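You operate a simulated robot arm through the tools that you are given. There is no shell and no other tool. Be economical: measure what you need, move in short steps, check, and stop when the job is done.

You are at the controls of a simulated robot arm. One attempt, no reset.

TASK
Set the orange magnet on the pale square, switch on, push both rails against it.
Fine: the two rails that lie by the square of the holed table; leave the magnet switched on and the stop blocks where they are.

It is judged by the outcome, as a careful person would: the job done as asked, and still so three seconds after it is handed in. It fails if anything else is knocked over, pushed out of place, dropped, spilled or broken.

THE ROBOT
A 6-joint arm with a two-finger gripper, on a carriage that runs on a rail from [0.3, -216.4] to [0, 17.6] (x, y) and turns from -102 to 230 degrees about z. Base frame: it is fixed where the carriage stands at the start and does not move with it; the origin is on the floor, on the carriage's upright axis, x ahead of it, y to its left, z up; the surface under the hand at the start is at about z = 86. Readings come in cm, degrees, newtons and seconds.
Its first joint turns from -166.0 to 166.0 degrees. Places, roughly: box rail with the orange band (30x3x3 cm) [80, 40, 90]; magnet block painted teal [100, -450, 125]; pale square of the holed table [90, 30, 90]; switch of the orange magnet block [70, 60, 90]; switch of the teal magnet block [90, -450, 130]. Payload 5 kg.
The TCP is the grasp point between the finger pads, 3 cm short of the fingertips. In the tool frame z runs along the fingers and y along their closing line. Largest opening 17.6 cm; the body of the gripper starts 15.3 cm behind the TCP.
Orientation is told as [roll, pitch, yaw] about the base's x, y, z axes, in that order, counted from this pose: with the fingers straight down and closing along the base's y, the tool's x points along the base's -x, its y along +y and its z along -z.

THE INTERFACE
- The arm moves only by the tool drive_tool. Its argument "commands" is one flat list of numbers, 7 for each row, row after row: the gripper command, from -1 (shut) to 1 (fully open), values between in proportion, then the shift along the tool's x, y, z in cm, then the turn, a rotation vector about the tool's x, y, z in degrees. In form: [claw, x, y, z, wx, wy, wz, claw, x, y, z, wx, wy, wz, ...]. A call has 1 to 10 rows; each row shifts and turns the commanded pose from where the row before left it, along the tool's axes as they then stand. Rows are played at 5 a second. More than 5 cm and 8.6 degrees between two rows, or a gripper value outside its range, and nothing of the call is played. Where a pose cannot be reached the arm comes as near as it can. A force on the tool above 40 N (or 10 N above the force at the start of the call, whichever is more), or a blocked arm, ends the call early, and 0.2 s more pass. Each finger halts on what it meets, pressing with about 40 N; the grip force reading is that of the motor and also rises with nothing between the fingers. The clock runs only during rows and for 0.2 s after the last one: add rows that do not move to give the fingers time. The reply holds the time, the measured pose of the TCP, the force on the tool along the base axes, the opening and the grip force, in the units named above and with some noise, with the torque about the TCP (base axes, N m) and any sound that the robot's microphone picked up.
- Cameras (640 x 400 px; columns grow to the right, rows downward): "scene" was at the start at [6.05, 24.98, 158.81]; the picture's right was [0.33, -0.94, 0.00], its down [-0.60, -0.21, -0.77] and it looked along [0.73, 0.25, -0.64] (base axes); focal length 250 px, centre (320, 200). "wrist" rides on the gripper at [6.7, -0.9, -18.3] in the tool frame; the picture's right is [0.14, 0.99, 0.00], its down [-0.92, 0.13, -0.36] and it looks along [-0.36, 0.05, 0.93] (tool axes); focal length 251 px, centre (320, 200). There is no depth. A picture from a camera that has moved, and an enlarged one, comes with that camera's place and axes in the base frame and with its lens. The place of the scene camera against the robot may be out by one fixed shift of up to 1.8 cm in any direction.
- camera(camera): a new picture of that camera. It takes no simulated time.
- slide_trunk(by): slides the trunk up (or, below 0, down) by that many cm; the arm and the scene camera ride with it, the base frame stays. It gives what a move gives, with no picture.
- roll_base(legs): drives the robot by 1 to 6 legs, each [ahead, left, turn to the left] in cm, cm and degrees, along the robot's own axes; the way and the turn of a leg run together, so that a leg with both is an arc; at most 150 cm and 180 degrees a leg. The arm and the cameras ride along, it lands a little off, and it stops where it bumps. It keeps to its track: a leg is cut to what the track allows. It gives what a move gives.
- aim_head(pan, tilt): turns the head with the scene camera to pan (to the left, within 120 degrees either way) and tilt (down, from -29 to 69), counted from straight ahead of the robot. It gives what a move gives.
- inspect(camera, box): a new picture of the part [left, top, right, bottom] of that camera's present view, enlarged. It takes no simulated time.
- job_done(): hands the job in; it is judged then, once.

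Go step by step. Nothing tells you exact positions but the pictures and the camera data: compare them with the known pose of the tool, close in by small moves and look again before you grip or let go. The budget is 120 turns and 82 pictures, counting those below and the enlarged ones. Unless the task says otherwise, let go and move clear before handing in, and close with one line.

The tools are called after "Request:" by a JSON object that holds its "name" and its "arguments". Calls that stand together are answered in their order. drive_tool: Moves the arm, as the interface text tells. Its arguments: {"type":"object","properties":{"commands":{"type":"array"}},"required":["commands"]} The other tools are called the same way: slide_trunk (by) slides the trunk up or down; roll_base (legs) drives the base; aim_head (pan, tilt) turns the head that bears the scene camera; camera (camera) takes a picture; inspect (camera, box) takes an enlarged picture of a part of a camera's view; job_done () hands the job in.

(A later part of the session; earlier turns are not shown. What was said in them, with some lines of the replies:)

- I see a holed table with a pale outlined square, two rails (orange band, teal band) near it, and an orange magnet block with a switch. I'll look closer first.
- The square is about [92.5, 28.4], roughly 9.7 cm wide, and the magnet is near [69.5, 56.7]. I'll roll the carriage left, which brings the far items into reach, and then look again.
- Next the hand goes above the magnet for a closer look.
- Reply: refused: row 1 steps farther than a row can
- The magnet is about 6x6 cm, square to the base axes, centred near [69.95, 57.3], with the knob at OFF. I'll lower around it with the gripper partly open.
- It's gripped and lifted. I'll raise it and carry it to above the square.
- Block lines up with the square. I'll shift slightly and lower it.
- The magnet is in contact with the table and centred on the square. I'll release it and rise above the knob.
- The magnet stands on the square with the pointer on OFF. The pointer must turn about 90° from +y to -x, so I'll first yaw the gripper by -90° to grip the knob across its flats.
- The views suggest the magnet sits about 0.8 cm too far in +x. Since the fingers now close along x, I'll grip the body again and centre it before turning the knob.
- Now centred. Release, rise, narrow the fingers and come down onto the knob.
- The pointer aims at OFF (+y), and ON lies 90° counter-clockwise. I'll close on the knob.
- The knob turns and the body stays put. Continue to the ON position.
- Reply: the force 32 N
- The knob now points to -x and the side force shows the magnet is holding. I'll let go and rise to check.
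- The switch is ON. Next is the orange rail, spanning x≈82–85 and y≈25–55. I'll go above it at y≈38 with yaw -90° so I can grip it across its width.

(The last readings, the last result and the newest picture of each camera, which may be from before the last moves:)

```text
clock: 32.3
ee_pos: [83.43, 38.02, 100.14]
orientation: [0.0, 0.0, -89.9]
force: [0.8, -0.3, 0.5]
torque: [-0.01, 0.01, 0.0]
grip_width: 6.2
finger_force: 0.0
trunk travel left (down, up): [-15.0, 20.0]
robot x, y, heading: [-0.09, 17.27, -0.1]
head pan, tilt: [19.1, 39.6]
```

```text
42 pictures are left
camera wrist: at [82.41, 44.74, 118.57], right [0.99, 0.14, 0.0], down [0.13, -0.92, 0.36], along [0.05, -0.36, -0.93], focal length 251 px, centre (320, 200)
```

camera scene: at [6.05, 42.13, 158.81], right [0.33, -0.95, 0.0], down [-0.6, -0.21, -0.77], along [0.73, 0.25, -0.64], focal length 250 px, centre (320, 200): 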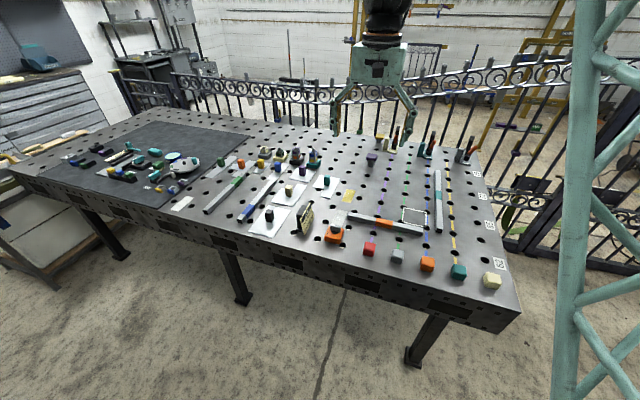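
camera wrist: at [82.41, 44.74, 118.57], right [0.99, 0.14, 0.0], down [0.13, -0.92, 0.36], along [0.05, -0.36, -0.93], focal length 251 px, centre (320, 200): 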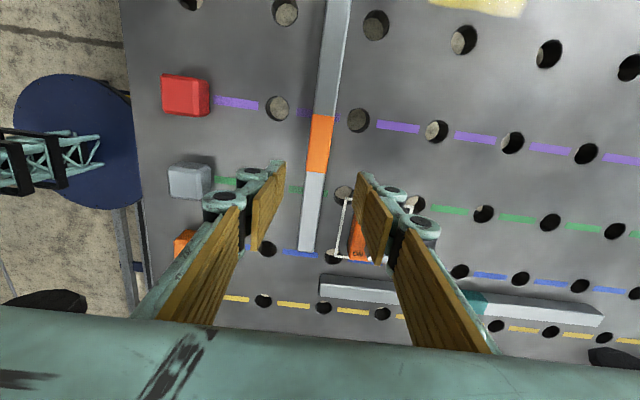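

The rail is centred near x 83.0 here and tilted about 1.7°. I'll match that and descend.

Request:
{"name": "drive_tool", "arguments": {"commands": [-0.3, 0, -0.3, 3, 0, 0, -1.7, -0.3, 0, 0, 4, 0, 0, 0, -0.3, 0, 0, 2, 0, 0, 0, -0.3, 0, 0, 0.8, 0, 0, 0, -0.3, 0, 0, 0, 0, 0, 0]}}

Request:
{"name": "inspect", "arguments": {"camera": "wrist", "box": [200, 100, 440, 250]}}

```text
clock: 33.5
ee_pos: [83.1, 38.03, 90.1]
orientation: [0.0, 0.0, -88.2]
force: [0.6, -0.5, 0.2]
torque: [-0.01, -0.04, -0.02]
grip_width: 6.16
finger_force: 0.0
trunk travel left (down, up): [-15.0, 20.0]
robot x, y, heading: [-0.47, 17.34, -0.1]
head pan, tilt: [19.1, 39.6]
```

```text
2.67 times, centred on (320, 175) of wrist
camera zoom: at [81.85, 44.63, 108.66], right [0.99, 0.17, 0.0], down [0.16, -0.92, 0.36], along [0.06, -0.36, -0.93], focal length 670 px, centre (320, 267)
```

zoom: 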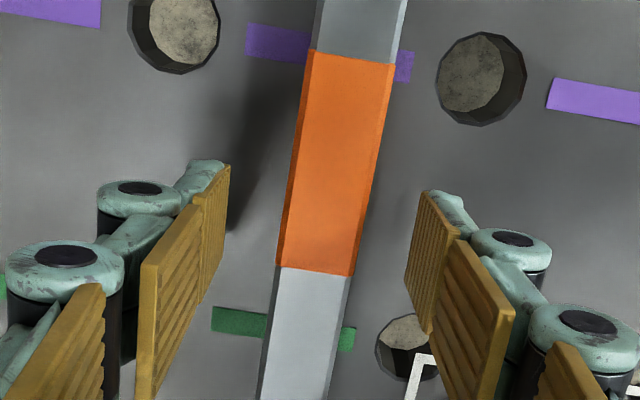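

Request:
{"name": "drive_tool", "arguments": {"commands": [-0.5, 0, 0, 0, 0, 0, 0, -0.7, 0, 0, 0, 0, 0, 0, -0.8, 0, 0, 0, 0, 0, 0, -0.8, 0, 0, 0, 0, 0, 0]}}

Request:
{"name": "camera", "arguments": {"camera": "wrist"}}

```text
clock: 34.5
ee_pos: [83.06, 37.89, 90.25]
orientation: [0.0, 0.0, -88.2]
force: [0.3, 0.8, 0.3]
torque: [0.13, 0.05, -0.22]
grip_width: 2.43
finger_force: 40.3
trunk travel left (down, up): [-15.0, 20.0]
robot x, y, heading: [-0.21, 17.24, 0.1]
head pan, tilt: [19.1, 39.6]
```

```text
40 pictures are left
camera wrist: at [81.85, 44.63, 108.66], right [0.99, 0.17, 0.0], down [0.16, -0.92, 0.36], along [0.06, -0.36, -0.93], focal length 251 px, centre (320, 200)
```

wrist: 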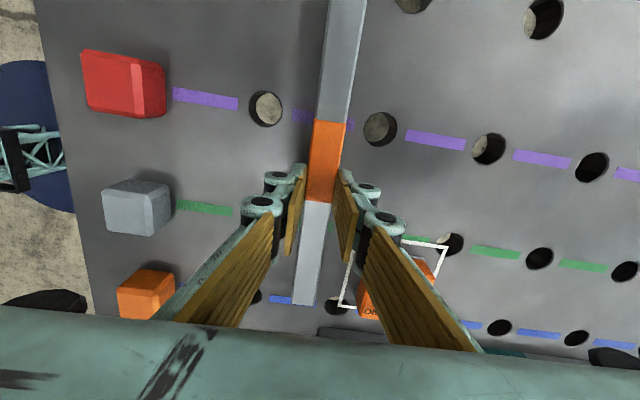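

Gripped. I'll slide it toward the magnet, squaring it and shifting it about 1.2 cm in +y so its end leaves room for the teal rail.

Request:
{"name": "drive_tool", "arguments": {"commands": [-0.8, 0.6, 0.8, 0, 0, 0, 0.9, -0.8, 0.6, 1, 0, 0, 0, 0.9, -0.8, 0, 1, 0, 0, 0, 0, -0.8, 0, 0.8, 0, 0, 0, 0, -0.8, 0, 0, 0, 0, 0, 0]}}

Request:
{"name": "camera", "arguments": {"camera": "wrist"}}

Request:
{"name": "inspect", "arguments": {"camera": "scene", "box": [340, 190, 468, 270]}}

```text
clock: 35.7
ee_pos: [86.63, 39.14, 90.29]
orientation: [0.1, -0.1, -90.1]
force: [-0.2, -1.5, -0.7]
torque: [-0.13, 0.0, 0.0]
grip_width: 2.42
finger_force: 40.1
trunk travel left (down, up): [-15.0, 20.0]
robot x, y, heading: [-0.11, 17.51, -0.1]
head pan, tilt: [19.1, 39.6]
```

```text
39 pictures are left
camera wrist: at [85.69, 45.94, 108.79], right [0.99, 0.14, 0.0], down [0.13, -0.92, 0.36], along [0.05, -0.36, -0.93], focal length 251 px, centre (320, 200)
```

wrist: 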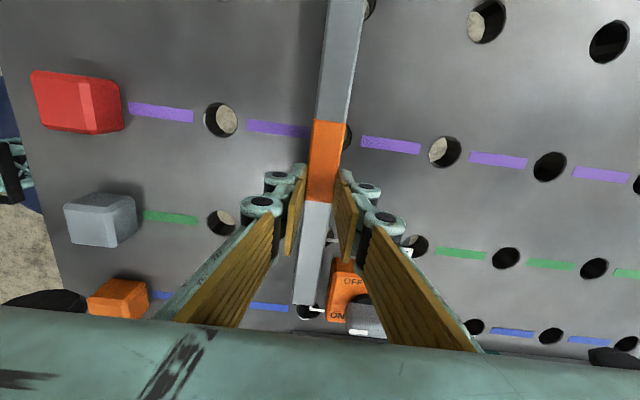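

```text
5.00 times, centred on (404, 230) of scene
camera zoom: at [6.09, 42.19, 158.8], right [0.33, -0.95, 0.0], down [-0.6, -0.21, -0.77], along [0.73, 0.25, -0.64], focal length 1249 px, centre (-100, 50)
```

zoom: 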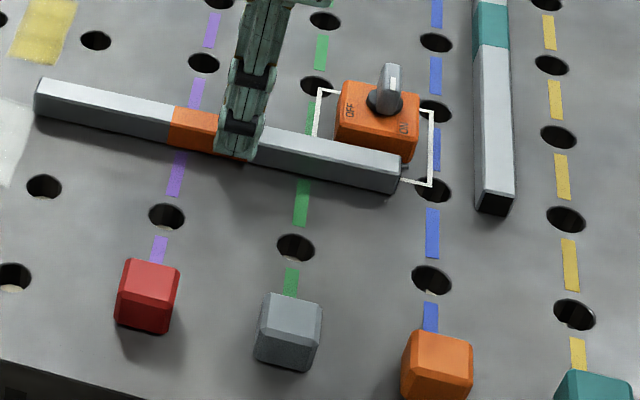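

Request:
{"name": "drive_tool", "arguments": {"commands": [-0.8, 0, 0.4, 0, 0, 0, 0, -0.8, 0, 0.4, 0, 0, 0, 0, -0.8, 0, 0.2, 0, 0, 0, 0, -0.8, 0, 0, 0, 0, 0, 0]}}

Request:
{"name": "inspect", "arguments": {"camera": "wrist", "box": [260, 220, 420, 320]}}

```text
clock: 36.7
ee_pos: [87.7, 39.14, 90.29]
orientation: [0.0, -0.1, -90.0]
force: [-0.1, -0.3, 0.1]
torque: [-0.07, -0.02, -0.01]
grip_width: 2.46
finger_force: 40.3
trunk travel left (down, up): [-15.0, 20.0]
robot x, y, heading: [0.3, 17.38, 0.1]
head pan, tilt: [19.1, 39.6]
```

```text
4.00 times, centred on (340, 270) of wrist
camera zoom: at [86.69, 45.92, 108.78], right [0.99, 0.14, 0.0], down [0.13, -0.92, 0.36], along [0.05, -0.36, -0.93], focal length 1006 px, centre (240, -80)
```

zoom: 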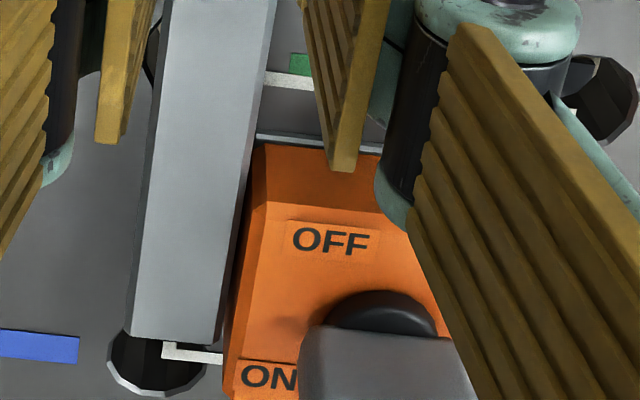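

Request:
{"name": "drive_tool", "arguments": {"commands": [-0.8, 0, 0.15, 0, 0, 0, 0, -0.8, 0, 0.15, 0, 0, 0, 0, -0.8, 0, 0, 0, 0, 0, 0]}}

Request:
{"name": "drive_tool", "arguments": {"commands": [-0.8, 0, 0.15, 0, 0, 0, 0, -0.8, 0, 0.15, 0, 0, 0, 0, -0.8, 0, 0, 0, 0, 0, 0]}}

Request:
{"name": "inspect", "arguments": {"camera": "wrist", "box": [260, 220, 420, 320]}}

```text
clock: 37.5
ee_pos: [87.84, 39.15, 90.36]
orientation: [-0.2, 0.0, -90.0]
force: [-4.5, -0.8, -0.4]
torque: [-0.15, 0.08, -0.39]
grip_width: 2.43
finger_force: 39.7
trunk travel left (down, up): [-15.0, 20.0]
robot x, y, heading: [-0.13, 17.12, 0.1]
head pan, tilt: [19.1, 39.6]
```

```text
clock: 38.3
ee_pos: [88.03, 39.23, 90.28]
orientation: [0.1, 0.1, -89.9]
force: [-21.2, 3.3, 0.6]
torque: [-0.35, 0.6, -1.58]
grip_width: 2.51
finger_force: 40.3
trunk travel left (down, up): [-15.0, 20.0]
robot x, y, heading: [-0.09, 17.4, -0.1]
head pan, tilt: [19.1, 39.6]
```

```text
4.00 times, centred on (340, 270) of wrist
camera zoom: at [87.13, 45.99, 108.74], right [0.99, 0.14, 0.0], down [0.13, -0.92, 0.36], along [0.05, -0.36, -0.93], focal length 1006 px, centre (240, -80)
```

zoom: 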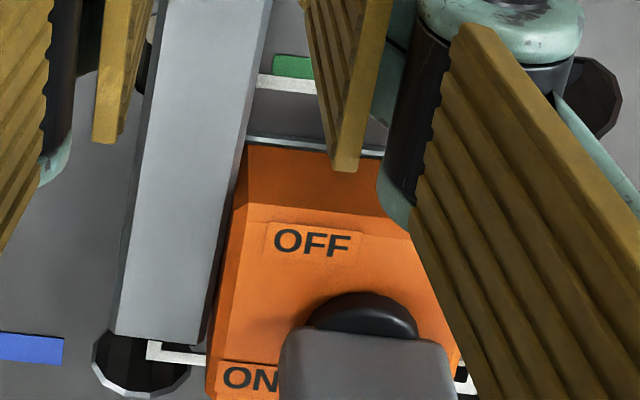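

Contact is at the magnet's +y corner, judging by the torque lever. I'll turn slightly to bring the rail flush.

Request:
{"name": "drive_tool", "arguments": {"commands": [-0.8, 0, -0.1, 0, 0, 0, -0.5, -0.8, 0, 0, 0, 0, 0, 0, -0.8, 0, 0, 0, 0, 0, 0]}}

Request:
{"name": "drive_tool", "arguments": {"commands": [-0.8, 0, 0, 0, 0, 0, -0.5, -0.8, 0, 0, 0, 0, 0, 0, -0.8, 0, 0, 0, 0, 0, 0]}}

Request:
{"name": "inspect", "arguments": {"camera": "wrist", "box": [260, 220, 420, 320]}}

```text
clock: 39.1
ee_pos: [87.96, 39.28, 90.23]
orientation: [0.0, 0.0, -89.5]
force: [-16.8, 8.0, -1.8]
torque: [0.2, 0.48, -1.34]
grip_width: 2.52
finger_force: 41.2
trunk travel left (down, up): [-15.0, 20.0]
robot x, y, heading: [0.44, 17.04, -0.0]
head pan, tilt: [19.1, 39.6]
```

```text
clock: 39.9
ee_pos: [87.99, 39.22, 90.35]
orientation: [0.1, 0.0, -89.1]
force: [-22.0, 8.1, -2.2]
torque: [0.29, 0.57, -1.67]
grip_width: 2.55
finger_force: 39.7
trunk travel left (down, up): [-15.0, 20.0]
robot x, y, heading: [-0.26, 17.24, -0.2]
head pan, tilt: [19.1, 39.6]
```

```text
4.00 times, centred on (340, 270) of wrist
camera zoom: at [86.93, 45.92, 108.75], right [0.99, 0.16, 0.0], down [0.15, -0.92, 0.36], along [0.06, -0.36, -0.93], focal length 1006 px, centre (240, -80)
```

zoom: 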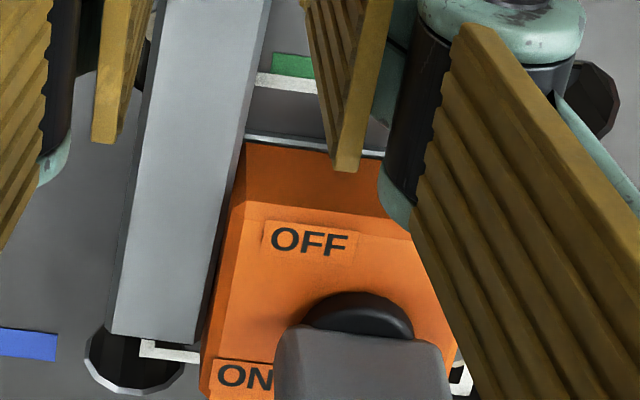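

Rail rotates in the pads, so I'll release and finish by pushing its near face with closed fingers right opposite the magnet.

Request:
{"name": "drive_tool", "arguments": {"commands": [-0.8, 0, -0.25, 0, 0, 0, 0, -0.4, 0, 0, 0, 0, 0, 0, -0.4, 0, 0, 0, 0, 0, 0, -0.4, 0, 0, -3, 0, 0, 0, -0.4, 0, 0, -4, 0, 0, 0, -1, -2, -3.5, 0, 0, 0, -0.9, -1, -4, -1, 0, 0, 0, 0, -1, -4.6, 0, 0, 0, 0, 0, -1, 0, 0, 0, 0, 0, 0]}}

Request:
{"name": "camera", "arguments": {"camera": "wrist"}}

Request:
{"name": "inspect", "arguments": {"camera": "scene", "box": [340, 190, 468, 270]}}

```text
clock: 41.9
ee_pos: [83.82, 28.55, 97.09]
orientation: [0.1, 0.0, -88.1]
force: [0.3, -1.2, 0.9]
torque: [0.18, 0.01, -0.02]
grip_width: 0.02
finger_force: 40.3
trunk travel left (down, up): [-15.0, 20.0]
robot x, y, heading: [-0.13, 17.08, -0.0]
head pan, tilt: [19.1, 39.6]
```

```text
34 pictures are left
camera wrist: at [82.66, 35.24, 115.55], right [0.99, 0.17, 0.0], down [0.16, -0.92, 0.36], along [0.06, -0.36, -0.93], focal length 251 px, centre (320, 200)
```

wrist: 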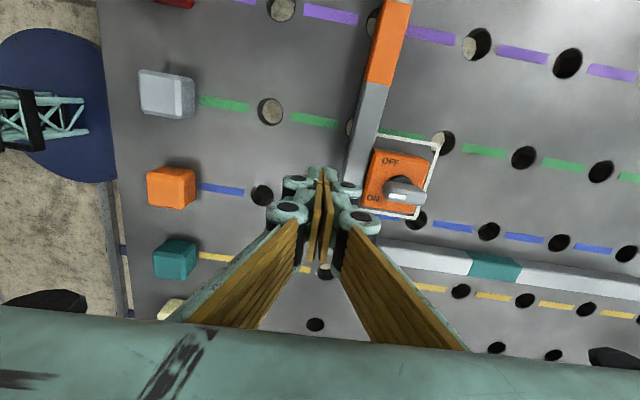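

```text
5.00 times, centred on (404, 230) of scene
camera zoom: at [6.07, 42.13, 158.81], right [0.33, -0.95, 0.0], down [-0.6, -0.21, -0.77], along [0.73, 0.25, -0.64], focal length 1249 px, centre (-100, 50)
```

zoom: 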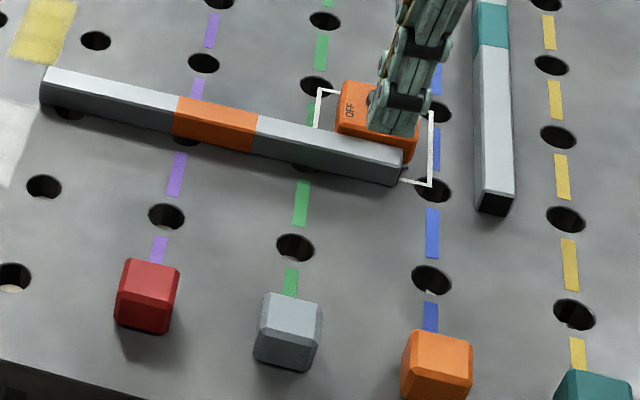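

Request:
{"name": "drive_tool", "arguments": {"commands": [-1, 0, -0.6, 2, 0, 0, 1.9, -1, 0, 0, 3, 0, 0, 0, -1, 0, 0, 1.8, 0, 0, 0, -1, 0, 0.5, 0, 0, 0, 0, -1, 0, 0.5, 0, 0, 0, 0, -1, 0, 0, 0, 0, 0, 0]}}

Request:
{"name": "inspect", "arguments": {"camera": "scene", "box": [370, 190, 450, 240]}}

```text
clock: 43.3
ee_pos: [84.11, 28.56, 90.39]
orientation: [0.0, -0.1, -89.9]
force: [-0.4, 1.0, 0.1]
torque: [-0.01, 0.0, 0.0]
grip_width: 0.0
finger_force: 40.1
trunk travel left (down, up): [-15.0, 20.0]
robot x, y, heading: [0.33, 16.93, -0.1]
head pan, tilt: [19.1, 39.6]
```

```text
8.00 times, centred on (410, 215) of scene
camera zoom: at [6.06, 42.18, 158.8], right [0.33, -0.95, 0.0], down [-0.6, -0.21, -0.77], along [0.73, 0.25, -0.64], focal length 1999 px, centre (-400, 80)
```

zoom: 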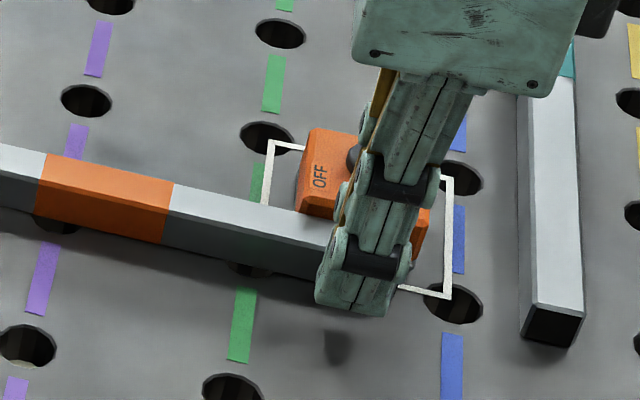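

Request:
{"name": "drive_tool", "arguments": {"commands": [-1, 0, 0.4, 0, 0, 0, 0, -1, 0, 0.4, 0, 0, 0, 0, -1, 0, 0.3, 0, 0, 0, 0, -1, 0, 0, 0, 0, 0, 0]}}

Request:
{"name": "drive_tool", "arguments": {"commands": [-1, 0, 0.2, 0, 0, 0, 0, -1, 0, 0.2, 0, 0, 0, 0, -1, 0, 0, 0, 0, 0, 0]}}

```text
clock: 44.3
ee_pos: [85.21, 28.58, 90.37]
orientation: [0.0, 0.0, -90.0]
force: [-0.2, 0.4, -0.3]
torque: [0.0, 0.03, 0.03]
grip_width: 0.0
finger_force: 40.4
trunk travel left (down, up): [-15.0, 20.0]
robot x, y, heading: [-0.38, 17.24, -0.1]
head pan, tilt: [19.1, 39.6]
```

```text
clock: 45.1
ee_pos: [85.52, 28.42, 90.45]
orientation: [0.0, -0.1, -90.0]
force: [-13.1, -2.2, -2.1]
torque: [-0.06, 0.28, -0.01]
grip_width: 0.0
finger_force: 39.8
trunk travel left (down, up): [-15.0, 20.0]
robot x, y, heading: [0.17, 17.13, 0.2]
head pan, tilt: [19.1, 39.6]
```

Request:
{"name": "drive_tool", "arguments": {"commands": [-1, 0, 0.2, 0, 0, 0, 0, -1, 0, 0, 0, 0, 0, 0, -1, 0, 0, 0, 0, 0, 0]}}

Request:
{"name": "drive_tool", "arguments": {"commands": [-1, 0, 0.15, 0, 0, 0, 0, -1, 0, 0, 0, 0, 0, 0, -1, 0, 0, 0, 0, 0, 0]}}

Request:
{"name": "inspect", "arguments": {"camera": "scene", "box": [370, 190, 450, 240]}}

Request:
{"name": "camera", "arguments": {"camera": "wrist"}}

```text
clock: 46.1
ee_pos: [85.39, 28.44, 90.3]
orientation: [-0.3, -0.1, -89.9]
force: [-8.6, -0.9, 0.3]
torque: [-0.02, 0.12, 0.0]
grip_width: 0.0
finger_force: 40.1
trunk travel left (down, up): [-15.0, 20.0]
robot x, y, heading: [-0.16, 17.22, -0.1]
head pan, tilt: [19.1, 39.6]
stopped in row 3: the force on the tool passed its limit at 41 N (the readings are from after the stop); the commanded pose is now the measured one
```

```text
clock: 46.9
ee_pos: [85.53, 28.48, 90.32]
orientation: [-0.5, -0.2, -89.9]
force: [-32.4, -0.7, -0.6]
torque: [0.0, 0.69, 0.04]
grip_width: 0.0
finger_force: 40.5
trunk travel left (down, up): [-15.0, 20.0]
robot x, y, heading: [0.07, 17.12, -0.0]
head pan, tilt: [19.1, 39.6]
```

```text
8.00 times, centred on (410, 215) of scene
camera zoom: at [5.9, 42.18, 158.81], right [0.33, -0.94, 0.0], down [-0.6, -0.21, -0.77], along [0.73, 0.25, -0.64], focal length 1999 px, centre (-400, 80)
```

zoom: 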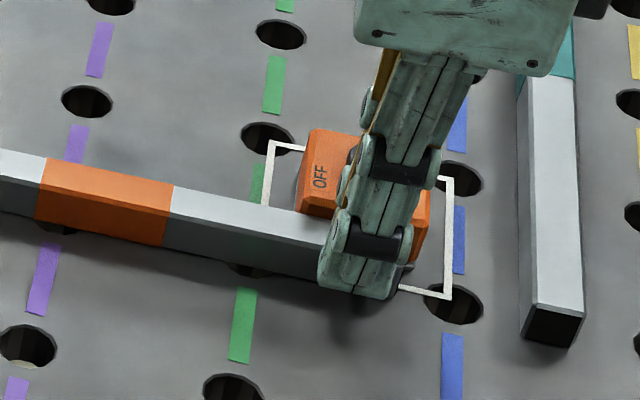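

```text
30 pictures are left
camera wrist: at [84.65, 35.27, 108.79], right [0.99, 0.14, -0.01], down [0.13, -0.92, 0.36], along [0.04, -0.36, -0.93], focal length 251 px, centre (320, 200)
```

wrist: 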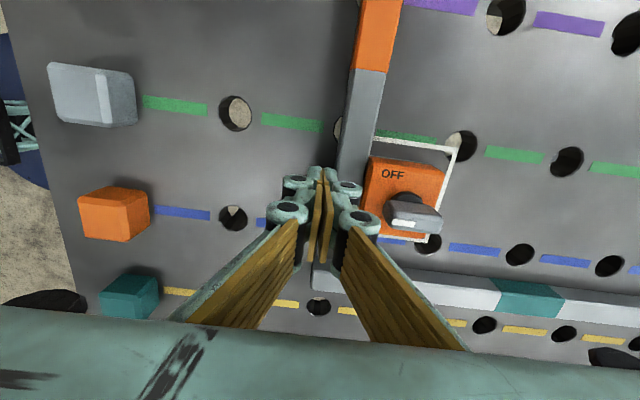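

Firm contact. Back off, rise and check flushness.

Request:
{"name": "drive_tool", "arguments": {"commands": [-1, 0, -0.6, 0, 0, 0, 0, -1, 0, -0.4, 0, 0, 0, 0, -1, 0, 0, -3, 0, 0, 0, -1, 0, 0, -4, 0, 0, 0, -1, 0, -3, 0, 0, 0, 0, -1, 0, 0, 0, 0, 0, 0]}}

Request:
{"name": "inspect", "arguments": {"camera": "wrist", "box": [320, 100, 480, 200]}}

Request:
{"name": "inspect", "arguments": {"camera": "scene", "box": [380, 190, 444, 230]}}

```text
clock: 48.3
ee_pos: [81.75, 28.58, 97.4]
orientation: [-0.2, 0.0, -90.1]
force: [-0.8, 0.1, -0.3]
torque: [0.0, -0.07, -0.01]
grip_width: 0.0
finger_force: 40.0
trunk travel left (down, up): [-15.0, 20.0]
robot x, y, heading: [-0.12, 17.36, -0.2]
head pan, tilt: [19.1, 39.6]
```

```text
4.00 times, centred on (400, 150) of wrist
camera zoom: at [80.86, 35.21, 115.84], right [0.99, 0.14, 0.0], down [0.13, -0.92, 0.36], along [0.05, -0.36, -0.93], focal length 1006 px, centre (0, 400)
```

zoom: 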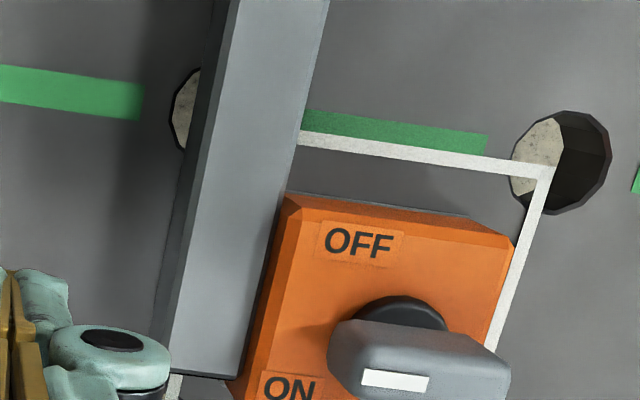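

```text
10.00 times, centred on (412, 210) of scene
camera zoom: at [6.0, 42.18, 158.81], right [0.33, -0.95, 0.0], down [-0.6, -0.21, -0.77], along [0.73, 0.25, -0.64], focal length 2499 px, centre (-600, 100)
```

zoom: 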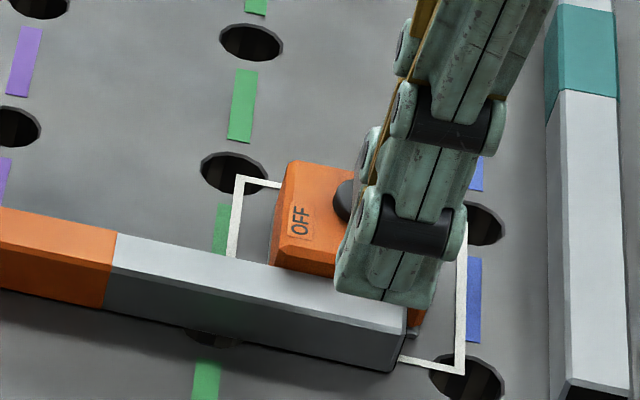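

The orange rail is flush. Now the teal rail: I'll return yaw to 0 and go to its outer (-y) side.

Request:
{"name": "drive_tool", "arguments": {"commands": [-1, 0, 0, -3, 0, 0, -8.5, -1, 0, 0, 0, 0, 0, -8.5, -1, 0, 0, 0, 0, 0, -8.5, -1, 0, 0, 0, 0, 0, -8.5, -1, 0, 0, 0, 0, 0, -8.5, -1, 0, 0, 0, 0, 0, -8.5, -1, 0, 0, 0, 0, 0, -8.5, -1, 0, 0, 0, 0, 0, -8.5, -1, 0, 0, 0, 0, 0, -8.5, -1, 0, 0, 0, 0, 0, -8.5]}}

Request:
{"name": "drive_tool", "arguments": {"commands": [-1, 0, 0, 0, 0, 0, -5, -1, 0, -4.8, 0, 0, 0, 0, -1, 0, -4.8, 0, 0, 0, 0, -1, 0, -4.8, 0, 0, 0, 0, -1, -4.4, 0, 0, 0, 0, 0, -1, -4.4, 0, 0, 0, 0, 0, -1, -4.4, 0, 0, 0, 0, 0, -1, 0, 0, 0, 0, 0, 0]}}

Request:
{"name": "camera", "arguments": {"camera": "wrist"}}

Request:
{"name": "inspect", "arguments": {"camera": "scene", "box": [370, 170, 482, 240]}}

```text
clock: 50.5
ee_pos: [81.8, 28.37, 100.37]
orientation: [-0.1, 0.2, -4.9]
force: [-0.1, 0.6, 0.1]
torque: [0.0, -0.02, -0.01]
grip_width: 0.01
finger_force: 40.3
trunk travel left (down, up): [-15.0, 20.0]
robot x, y, heading: [0.22, 17.67, -0.1]
head pan, tilt: [19.1, 39.6]
```

```text
clock: 52.3
ee_pos: [95.01, 14.15, 100.22]
orientation: [0.0, 0.3, -0.1]
force: [0.0, -0.3, -1.4]
torque: [-0.01, 0.13, 0.01]
grip_width: 0.03
finger_force: 40.5
trunk travel left (down, up): [-15.0, 20.0]
robot x, y, heading: [0.25, 17.26, -0.0]
head pan, tilt: [19.1, 39.6]
```

```text
27 pictures are left
camera wrist: at [88.39, 13.27, 118.77], right [-0.14, 0.99, 0.0], down [0.92, 0.13, 0.36], along [0.35, 0.05, -0.93], focal length 251 px, centre (320, 200)
```

wrist: 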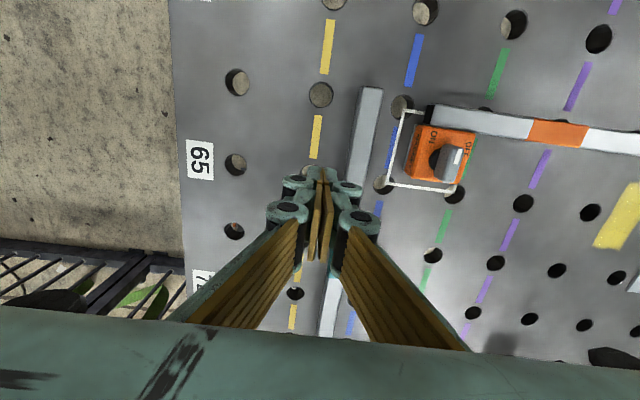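

```text
5.71 times, centred on (426, 205) of scene
camera zoom: at [6.13, 42.18, 158.81], right [0.33, -0.95, 0.0], down [-0.6, -0.21, -0.77], along [0.73, 0.25, -0.64], focal length 1428 px, centre (-286, 171)
```

zoom: 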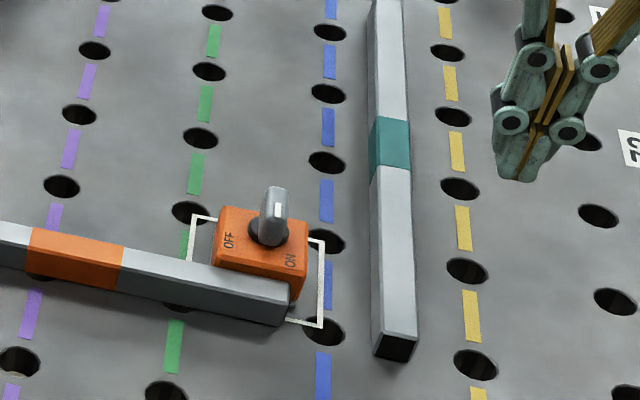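

Request:
{"name": "drive_tool", "arguments": {"commands": [-1, 0, 0, 4, 0, 0, 0, -1, 0, 0, 4, 0, 0, 0, -1, 0, 0, 1.9, 0, 0, 0, -1, 0, 0.8, 0, 0, 0, 0, -1, 0, 0.8, 0, 0, 0, 0, -1, 0, 0, 0, 0, 0, 0]}}

Request:
{"name": "inspect", "arguments": {"camera": "scene", "box": [370, 170, 482, 240]}}

```text
clock: 53.7
ee_pos: [95.19, 15.75, 90.33]
orientation: [0.1, 0.2, 0.0]
force: [-0.7, -0.5, -0.4]
torque: [-0.07, -0.01, 0.0]
grip_width: 0.0
finger_force: 39.6
trunk travel left (down, up): [-15.0, 20.0]
robot x, y, heading: [-0.02, 17.26, 0.2]
head pan, tilt: [19.1, 39.6]
```

```text
5.71 times, centred on (426, 205) of scene
camera zoom: at [6.06, 42.18, 158.8], right [0.33, -0.95, 0.0], down [-0.6, -0.21, -0.77], along [0.73, 0.25, -0.64], focal length 1428 px, centre (-286, 171)
```

zoom: 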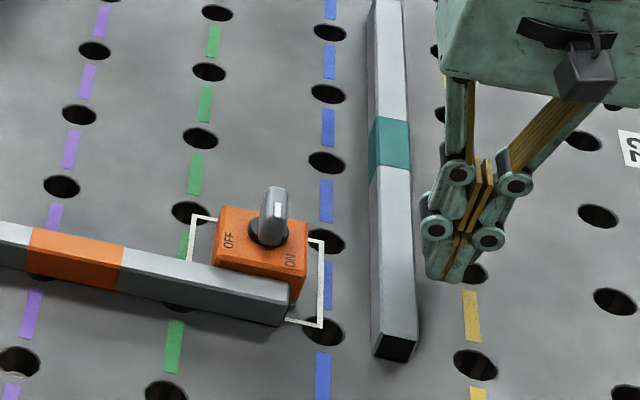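

Pushing here would swing the near end into the orange rail. Instead I'll grip the teal rail just past the magnet, at x≈97.8, and carry it across square.

Request:
{"name": "drive_tool", "arguments": {"commands": [-1, 0, -0.8, 0, 0, 0, 0, -1, 0, 0, -4, 0, 0, 0, -0.4, 0, 0, -4, 0, 0, 0, -0.4, -2.8, 2, 0, 0, 0, 0, -0.4, 0, 2.25, 0, 0, 0, 0, -0.4, 0, 0, 0, 0, 0, 0]}}

Request:
{"name": "camera", "arguments": {"camera": "wrist"}}

```text
clock: 55.1
ee_pos: [97.66, 19.13, 98.39]
orientation: [0.0, 0.1, 0.0]
force: [-0.6, 0.9, -0.1]
torque: [-0.09, 0.02, 0.02]
grip_width: 5.28
finger_force: 0.1
trunk travel left (down, up): [-15.0, 20.0]
robot x, y, heading: [0.1, 17.04, -0.3]
head pan, tilt: [19.1, 39.6]
```

```text
24 pictures are left
camera wrist: at [90.95, 18.27, 116.83], right [-0.14, 0.99, 0.0], down [0.92, 0.13, 0.36], along [0.36, 0.05, -0.93], focal length 251 px, centre (320, 200)
```

wrist: 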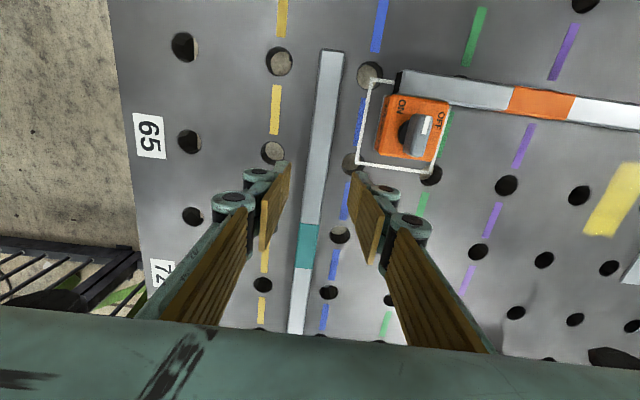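

Request:
{"name": "drive_tool", "arguments": {"commands": [-0.35, 0, 0, 4, 0, 0, 0, -0.35, 0, 0, 3, 0, 0, 0, -0.35, 0, 0, 1, 0, 0, 0, -0.35, 0, 0, 0, 0, 0, 0]}}

Request:
{"name": "camera", "arguments": {"camera": "wrist"}}

```text
clock: 56.1
ee_pos: [97.68, 19.28, 90.38]
orientation: [0.0, 0.2, 0.1]
force: [-0.2, 0.3, -0.4]
torque: [0.0, -0.03, 0.0]
grip_width: 5.7
finger_force: 0.0
trunk travel left (down, up): [-15.0, 20.0]
robot x, y, heading: [0.11, 17.6, -0.3]
head pan, tilt: [19.1, 39.6]
```

```text
23 pictures are left
camera wrist: at [91.01, 18.26, 108.79], right [-0.14, 0.99, 0.0], down [0.92, 0.13, 0.36], along [0.35, 0.05, -0.93], focal length 251 px, centre (320, 200)
```

wrist: 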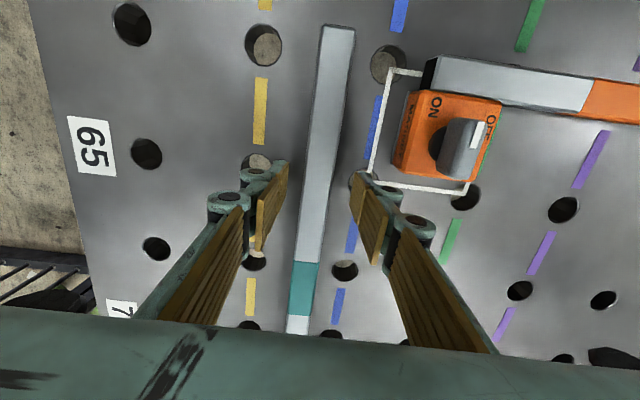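

Request:
{"name": "drive_tool", "arguments": {"commands": [-0.35, -0.3, 0, 0, 0, 0, 0, -0.6, 0, 0, 0, 0, 0, 0, -0.8, 0, 0, 0, 0, 0, 0, -0.8, 0, 0, 0, 0, 0, 0, -0.8, 0, 0, 0, 0, 0, 0]}}

Request:
{"name": "drive_tool", "arguments": {"commands": [-0.8, 0, 0.8, 0, 0, 0, 0, -0.8, 0, 0.8, 0, 0, 0, 0, -0.8, 0, 0.8, 0, 0, 0, 0, -0.8, 0, 0.6, 0, 0, 0, 0, -0.8, 0, 0, 0, 0, 0, 0]}}

Request:
{"name": "camera", "arguments": {"camera": "wrist"}}

Request:
{"name": "inspect", "arguments": {"camera": "scene", "box": [370, 170, 482, 240]}}

```text
clock: 57.3
ee_pos: [97.98, 19.05, 90.37]
orientation: [0.0, 0.1, 0.0]
force: [1.7, -1.9, 3.1]
torque: [-0.02, -0.03, -0.32]
grip_width: 2.45
finger_force: 40.5
trunk travel left (down, up): [-15.0, 20.0]
robot x, y, heading: [0.18, 17.53, -0.0]
head pan, tilt: [19.1, 39.6]
```

```text
clock: 58.5
ee_pos: [98.23, 22.19, 90.51]
orientation: [0.0, 0.5, 0.1]
force: [-0.3, -0.1, -0.1]
torque: [0.01, 0.06, -0.19]
grip_width: 2.44
finger_force: 40.1
trunk travel left (down, up): [-15.0, 20.0]
robot x, y, heading: [-0.05, 17.1, -0.1]
head pan, tilt: [19.1, 39.6]
```

```text
22 pictures are left
camera wrist: at [91.45, 21.27, 108.86], right [-0.14, 0.99, 0.0], down [0.92, 0.13, 0.36], along [0.35, 0.05, -0.93], focal length 251 px, centre (320, 200)
```

wrist: 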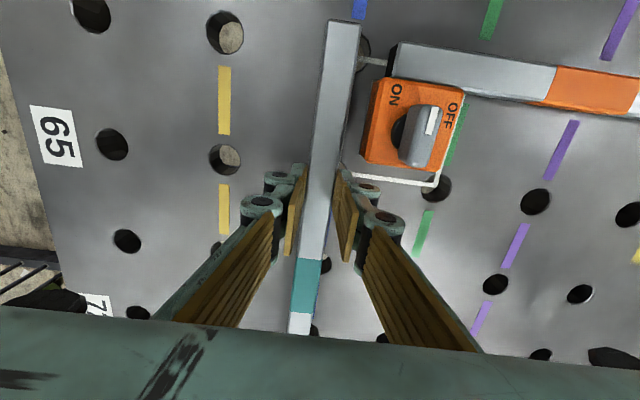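

```text
5.71 times, centred on (426, 205) of scene
camera zoom: at [6.08, 42.18, 158.8], right [0.33, -0.95, 0.0], down [-0.6, -0.21, -0.77], along [0.73, 0.25, -0.64], focal length 1428 px, centre (-286, 171)
```

zoom: 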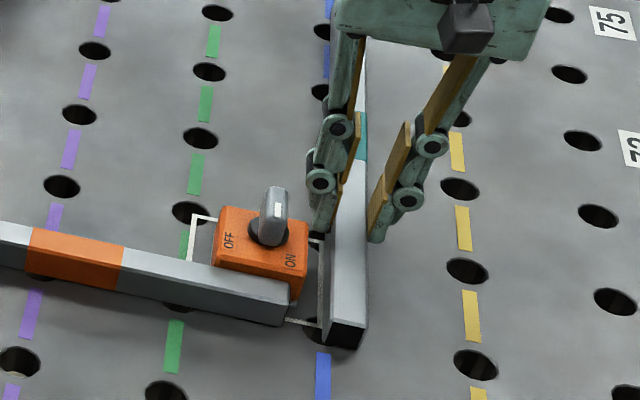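

Request:
{"name": "drive_tool", "arguments": {"commands": [-0.8, 0, 0.5, 0, 0, 0, 0, -0.8, 0, 0.5, 0, 0, 0, 0, -0.8, 0, 0.2, 0, 0, 0, 0, -0.8, 0, 0, 0, 0, 0, 0]}}

Request:
{"name": "drive_tool", "arguments": {"commands": [-0.8, 0, 0.15, 0, 0, 0, 0, -0.8, 0, 0.15, 0, 0, 0, 0, -0.8, 0, 0, 0, 0, 0, 0]}}

Request:
{"name": "inspect", "arguments": {"camera": "wrist", "box": [280, 20, 480, 200]}}

```text
clock: 59.5
ee_pos: [98.14, 23.47, 90.35]
orientation: [0.1, 0.3, 0.0]
force: [-1.3, -1.3, -0.7]
torque: [0.0, 0.03, -0.15]
grip_width: 2.44
finger_force: 39.9
trunk travel left (down, up): [-15.0, 20.0]
robot x, y, heading: [0.0, 17.47, -0.1]
head pan, tilt: [19.1, 39.6]
```

```text
clock: 60.3
ee_pos: [98.08, 23.7, 90.32]
orientation: [0.0, 0.3, 0.0]
force: [-0.3, -0.8, 0.4]
torque: [-0.05, 0.22, -0.18]
grip_width: 2.47
finger_force: 40.0
trunk travel left (down, up): [-15.0, 20.0]
robot x, y, heading: [0.08, 16.9, -0.3]
head pan, tilt: [19.1, 39.6]
```

```text
2.22 times, centred on (380, 110) of wrist
camera zoom: at [91.48, 22.79, 108.85], right [-0.14, 0.99, 0.0], down [0.92, 0.13, 0.36], along [0.36, 0.05, -0.93], focal length 559 px, centre (187, 400)
```

zoom: 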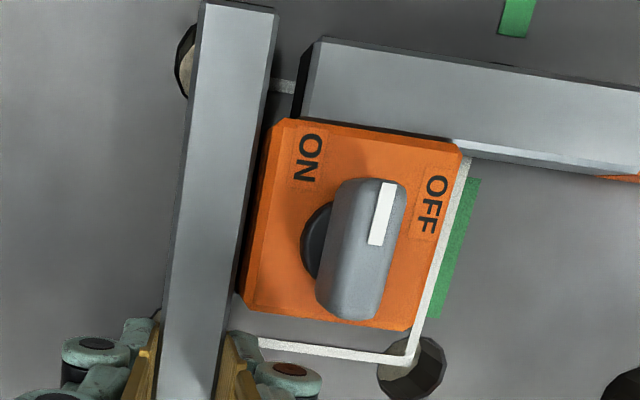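

Request:
{"name": "drive_tool", "arguments": {"commands": [-0.8, 0, 0.15, 0, 0, 0, 0, -0.8, 0, 0.1, 0, 0, 0, 0, -0.8, 0, 0, 0, 0, 0, 0]}}

Request:
{"name": "drive_tool", "arguments": {"commands": [-0.8, 0, 0.15, 0, 0, 0, 0, -0.8, 0, 0, 0, 0, 0, 0, -0.8, 0, 0, 0, 0, 0, 0]}}

```text
clock: 61.1
ee_pos: [98.1, 23.99, 90.36]
orientation: [0.0, 0.2, 0.0]
force: [0.0, -1.3, -0.3]
torque: [-0.03, -0.06, -0.21]
grip_width: 2.46
finger_force: 39.8
trunk travel left (down, up): [-15.0, 20.0]
robot x, y, heading: [-0.06, 17.14, -0.2]
head pan, tilt: [19.1, 39.6]
```

```text
clock: 61.9
ee_pos: [98.04, 23.94, 90.41]
orientation: [-0.1, 0.1, 0.1]
force: [-0.6, -8.2, -0.6]
torque: [-0.27, -0.33, 0.19]
grip_width: 2.48
finger_force: 40.5
trunk travel left (down, up): [-15.0, 20.0]
robot x, y, heading: [0.12, 17.11, 0.1]
head pan, tilt: [19.1, 39.6]
```

Request:
{"name": "drive_tool", "arguments": {"commands": [-0.8, 0, 0.15, 0, 0, 0, 0, -0.8, 0, 0, 0, 0, 0, 0, -0.8, 0, 0, 0, 0, 0, 0]}}

Request:
{"name": "inspect", "arguments": {"camera": "wrist", "box": [280, 20, 480, 200]}}

```text
clock: 62.7
ee_pos: [98.16, 24.03, 90.29]
orientation: [0.0, 0.1, 0.0]
force: [0.1, -20.1, 0.1]
torque: [-0.57, -0.24, 0.47]
grip_width: 2.43
finger_force: 39.5
trunk travel left (down, up): [-15.0, 20.0]
robot x, y, heading: [-0.34, 17.08, -0.3]
head pan, tilt: [19.1, 39.6]
```

```text
2.22 times, centred on (380, 110) of wrist
camera zoom: at [91.47, 23.14, 108.85], right [-0.14, 0.99, 0.0], down [0.92, 0.13, 0.36], along [0.35, 0.05, -0.93], focal length 559 px, centre (187, 400)
```

zoom: 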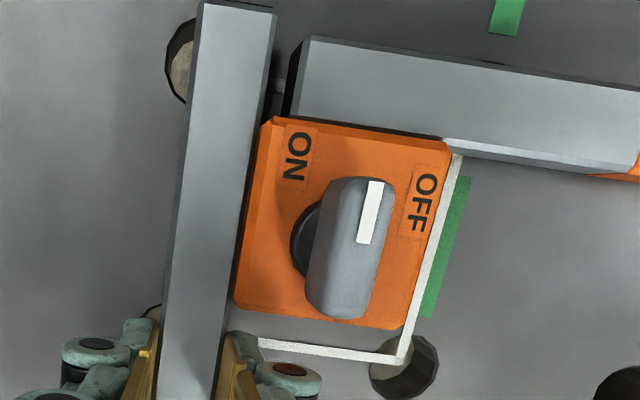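

Contact, probably mostly at the far corner. I'll release and press the rail's outer face opposite the magnet to seat it flush.

Request:
{"name": "drive_tool", "arguments": {"commands": [-0.8, 0, -0.1, 0, 0, 0, 0, -0.4, 0, 0, 0, 0, 0, 0, -0.4, 0, 0, 0, 0, 0, 0, -0.4, 0, 0, -4, 0, 0, 0, -0.4, 0, 0, -4, 0, 0, 0, -1, 0, -4.8, 0, 0, 0, 0, -1, 3.5, 0, 0, 0, 0, 0, -1, 3.5, 0, 0, 0, 0, 0, -1, 0, 0, 0, 0, 0, 0]}}

Request:
{"name": "camera", "arguments": {"camera": "wrist"}}

Request:
{"name": "inspect", "arguments": {"camera": "scene", "box": [370, 170, 482, 240]}}

```text
clock: 64.7
ee_pos: [90.9, 19.15, 98.62]
orientation: [-0.1, 0.2, 0.0]
force: [-0.5, 0.0, 2.0]
torque: [0.04, -0.19, 0.01]
grip_width: 0.0
finger_force: 40.1
trunk travel left (down, up): [-15.0, 20.0]
robot x, y, heading: [-0.1, 17.1, 0.1]
head pan, tilt: [19.1, 39.6]
```

```text
18 pictures are left
camera wrist: at [84.26, 18.27, 117.09], right [-0.14, 0.99, 0.0], down [0.92, 0.13, 0.36], along [0.36, 0.05, -0.93], focal length 251 px, centre (320, 200)
```

wrist: 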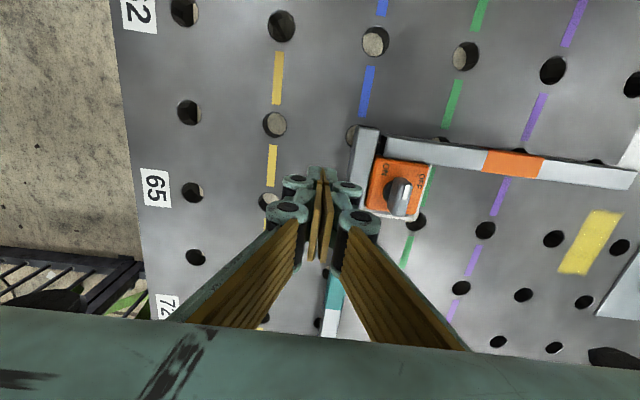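

```text
5.71 times, centred on (426, 205) of scene
camera zoom: at [5.93, 42.18, 158.81], right [0.33, -0.95, 0.0], down [-0.6, -0.21, -0.77], along [0.73, 0.25, -0.64], focal length 1428 px, centre (-286, 171)
```

zoom: 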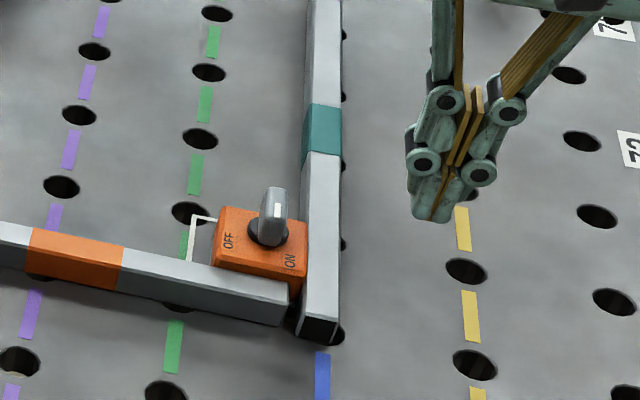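

Request:
{"name": "drive_tool", "arguments": {"commands": [-1, 0, 0, 4, 0, 0, 0, -1, 0, 0, 3, 0, 0, 0, -1, 0, 0, 1.2, 0, 0, 0, -1, 0, 0.8, 0, 0, 0, 0, -1, 0, 0.7, 0, 0, 0, 0, -1, 0, 0.4, 0, 0, 0, 0, -1, 0, 0, 0, 0, 0, 0]}}

Request:
{"name": "drive_tool", "arguments": {"commands": [-1, 0, 0.2, 0, 0, 0, 0, -1, 0, 0.15, 0, 0, 0, 0, -1, 0, 0, 0, 0, 0, 0]}}

```text
clock: 66.3
ee_pos: [91.03, 21.14, 90.17]
orientation: [0.0, 0.2, 0.0]
force: [-0.3, -0.1, 1.0]
torque: [0.0, 0.01, 0.02]
grip_width: 0.0
finger_force: 39.7
trunk travel left (down, up): [-15.0, 20.0]
robot x, y, heading: [0.01, 17.13, -0.2]
head pan, tilt: [19.1, 39.6]
```

```text
clock: 67.1
ee_pos: [91.13, 21.61, 90.11]
orientation: [0.0, 0.1, 0.0]
force: [0.1, 0.2, 0.6]
torque: [0.01, 0.03, 0.01]
grip_width: 0.0
finger_force: 40.2
trunk travel left (down, up): [-15.0, 20.0]
robot x, y, heading: [0.13, 17.24, -0.3]
head pan, tilt: [19.1, 39.6]
```

Request:
{"name": "drive_tool", "arguments": {"commands": [-1, 0, 0.15, 0, 0, 0, 0, -1, 0, 0.1, 0, 0, 0, 0, -1, 0, 0, 0, 0, 0, 0]}}

Request:
{"name": "drive_tool", "arguments": {"commands": [-1, 0, 0.1, 0, 0, 0, 0, -1, 0, 0.1, 0, 0, 0, 0, -1, 0, 0, 0, 0, 0, 0]}}

```text
clock: 67.9
ee_pos: [91.12, 21.61, 90.21]
orientation: [0.0, 0.4, -0.1]
force: [-2.0, -14.8, -0.4]
torque: [-0.34, 0.04, 0.09]
grip_width: 0.0
finger_force: 39.6
trunk travel left (down, up): [-15.0, 20.0]
robot x, y, heading: [-0.02, 17.16, 0.2]
head pan, tilt: [19.1, 39.6]
```

```text
clock: 68.7
ee_pos: [91.16, 21.67, 90.21]
orientation: [0.0, 0.4, -0.1]
force: [-0.7, -38.1, -3.8]
torque: [-0.78, 0.02, 0.11]
grip_width: 0.0
finger_force: 40.2
trunk travel left (down, up): [-15.0, 20.0]
robot x, y, heading: [0.01, 17.37, -0.5]
head pan, tilt: [19.1, 39.6]
```

It's firmly seated. Back off and rise clear for a final check.

Request:
{"name": "drive_tool", "arguments": {"commands": [-1, 0, -0.6, 0, 0, 0, 0, -1, 0, -1, 0, 0, 0, 0, -1, 0, 0, -4, 0, 0, 0, -1, 0, 0, -4, 0, 0, 0, -1, 0, 0, -4, 0, 0, 0, -1, 4.5, 0, 0, 0, 0, 0, -1, 4.5, 0, 0, 0, 0, 0, -1, 0, 4, 0, 0, 0, 0, -1, 0, 0, 0, 0, 0, 0]}}

Request:
{"name": "inspect", "arguments": {"camera": "wrist", "box": [300, 120, 500, 300]}}

Request:
{"name": "camera", "arguments": {"camera": "wrist"}}

Request:
{"name": "inspect", "arguments": {"camera": "scene", "box": [370, 180, 450, 230]}}

Request:
{"name": "camera", "arguments": {"camera": "scene"}}

```text
clock: 70.7
ee_pos: [82.01, 24.59, 102.19]
orientation: [0.0, 0.3, 0.1]
force: [1.3, 1.1, -0.8]
torque: [-0.18, 0.05, 0.02]
grip_width: 0.0
finger_force: 40.2
trunk travel left (down, up): [-15.0, 20.0]
robot x, y, heading: [0.27, 17.37, -0.1]
head pan, tilt: [19.1, 39.6]
```

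```text
2.22 times, centred on (400, 210) of wrist
camera zoom: at [75.41, 23.63, 120.75], right [-0.14, 0.99, 0.0], down [0.92, 0.13, 0.36], along [0.35, 0.05, -0.93], focal length 559 px, centre (142, 178)
```

zoom: 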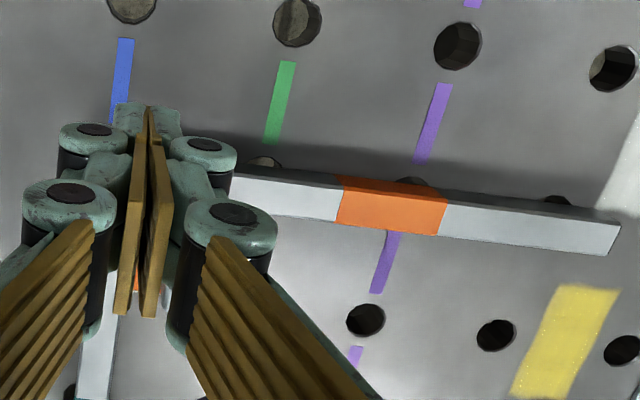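

```text
15 pictures are left
camera wrist: at [75.41, 23.63, 120.75], right [-0.14, 0.99, 0.0], down [0.92, 0.13, 0.36], along [0.35, 0.05, -0.93], focal length 251 px, centre (320, 200)
```

wrist: 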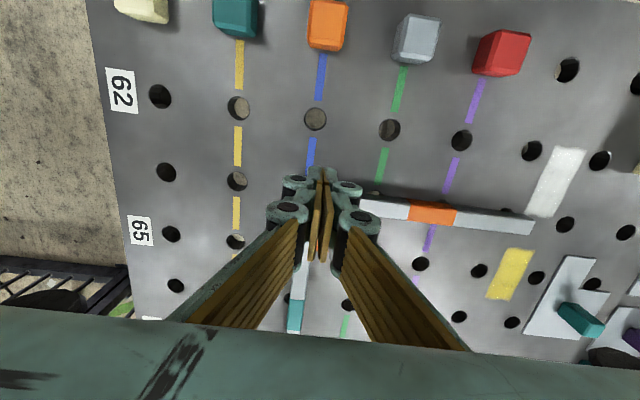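

```text
8.00 times, centred on (410, 205) of scene
camera zoom: at [6.1, 42.24, 158.78], right [0.33, -0.95, 0.0], down [-0.6, -0.21, -0.77], along [0.73, 0.25, -0.64], focal length 1999 px, centre (-400, 160)
```

zoom: 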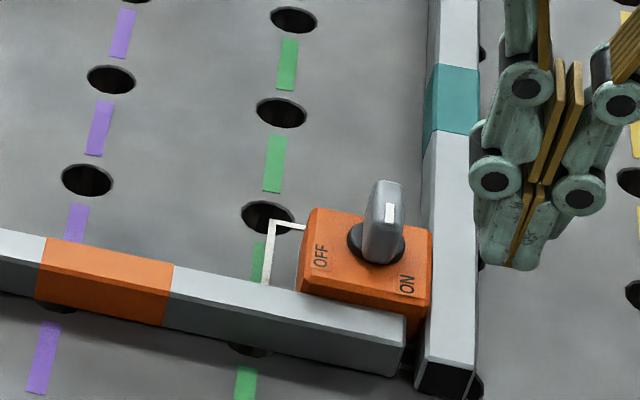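

```text
13 pictures are left
camera scene: at [6.1, 42.24, 158.78], right [0.33, -0.95, 0.0], down [-0.6, -0.21, -0.77], along [0.73, 0.25, -0.64], focal length 250 px, centre (320, 200)
```

scene: 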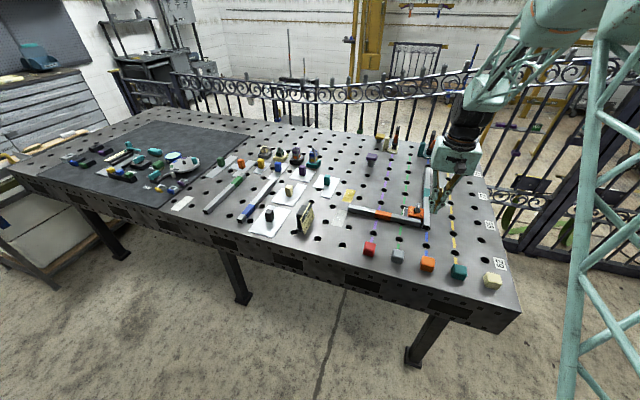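

One last look from above at both contacts.

Request:
{"name": "drive_tool", "arguments": {"commands": [-1, 0, 0, -3, 0, 0, 0, -1, 0, -4.5, 0, 0, 0, 0, -1, 0, -4.5, 0, 0, 0, 0, -1, -4, 0, 0, 0, 0, 0, -1, -4, 0, 0, 0, 0, 0, -1, 0, 0, 0, 0, 0, 0]}}

Request:
{"name": "inspect", "arguments": {"camera": "wrist", "box": [330, 100, 490, 200]}}

```text
clock: 72.1
ee_pos: [90.24, 15.37, 105.33]
orientation: [0.1, 0.3, 0.0]
force: [1.2, -0.2, -2.3]
torque: [0.07, 0.26, 0.01]
grip_width: 0.01
finger_force: 40.4
trunk travel left (down, up): [-15.0, 20.0]
robot x, y, heading: [-0.33, 17.06, 0.1]
head pan, tilt: [19.1, 39.6]
```

```text
4.00 times, centred on (410, 150) of wrist
camera zoom: at [83.58, 14.51, 123.71], right [-0.14, 0.99, 0.0], down [0.93, 0.13, 0.36], along [0.35, 0.05, -0.93], focal length 1006 px, centre (-40, 400)
```

zoom: 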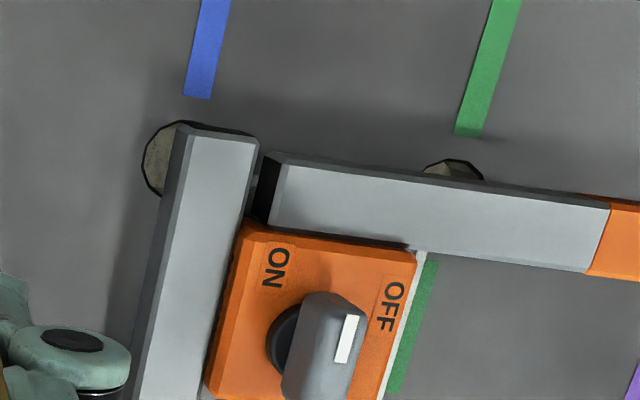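

Both rails sit against the magnet, the knob points to ON, the stop blocks have not moved and the hand is clear. I'm handing in.

Request:
{"name": "job_done", "arguments": {}}

```text
The job is handed in.
```

The orange magnet is on the pale square and switched on, and both rails are pushed against it. The stop blocks are where they were.
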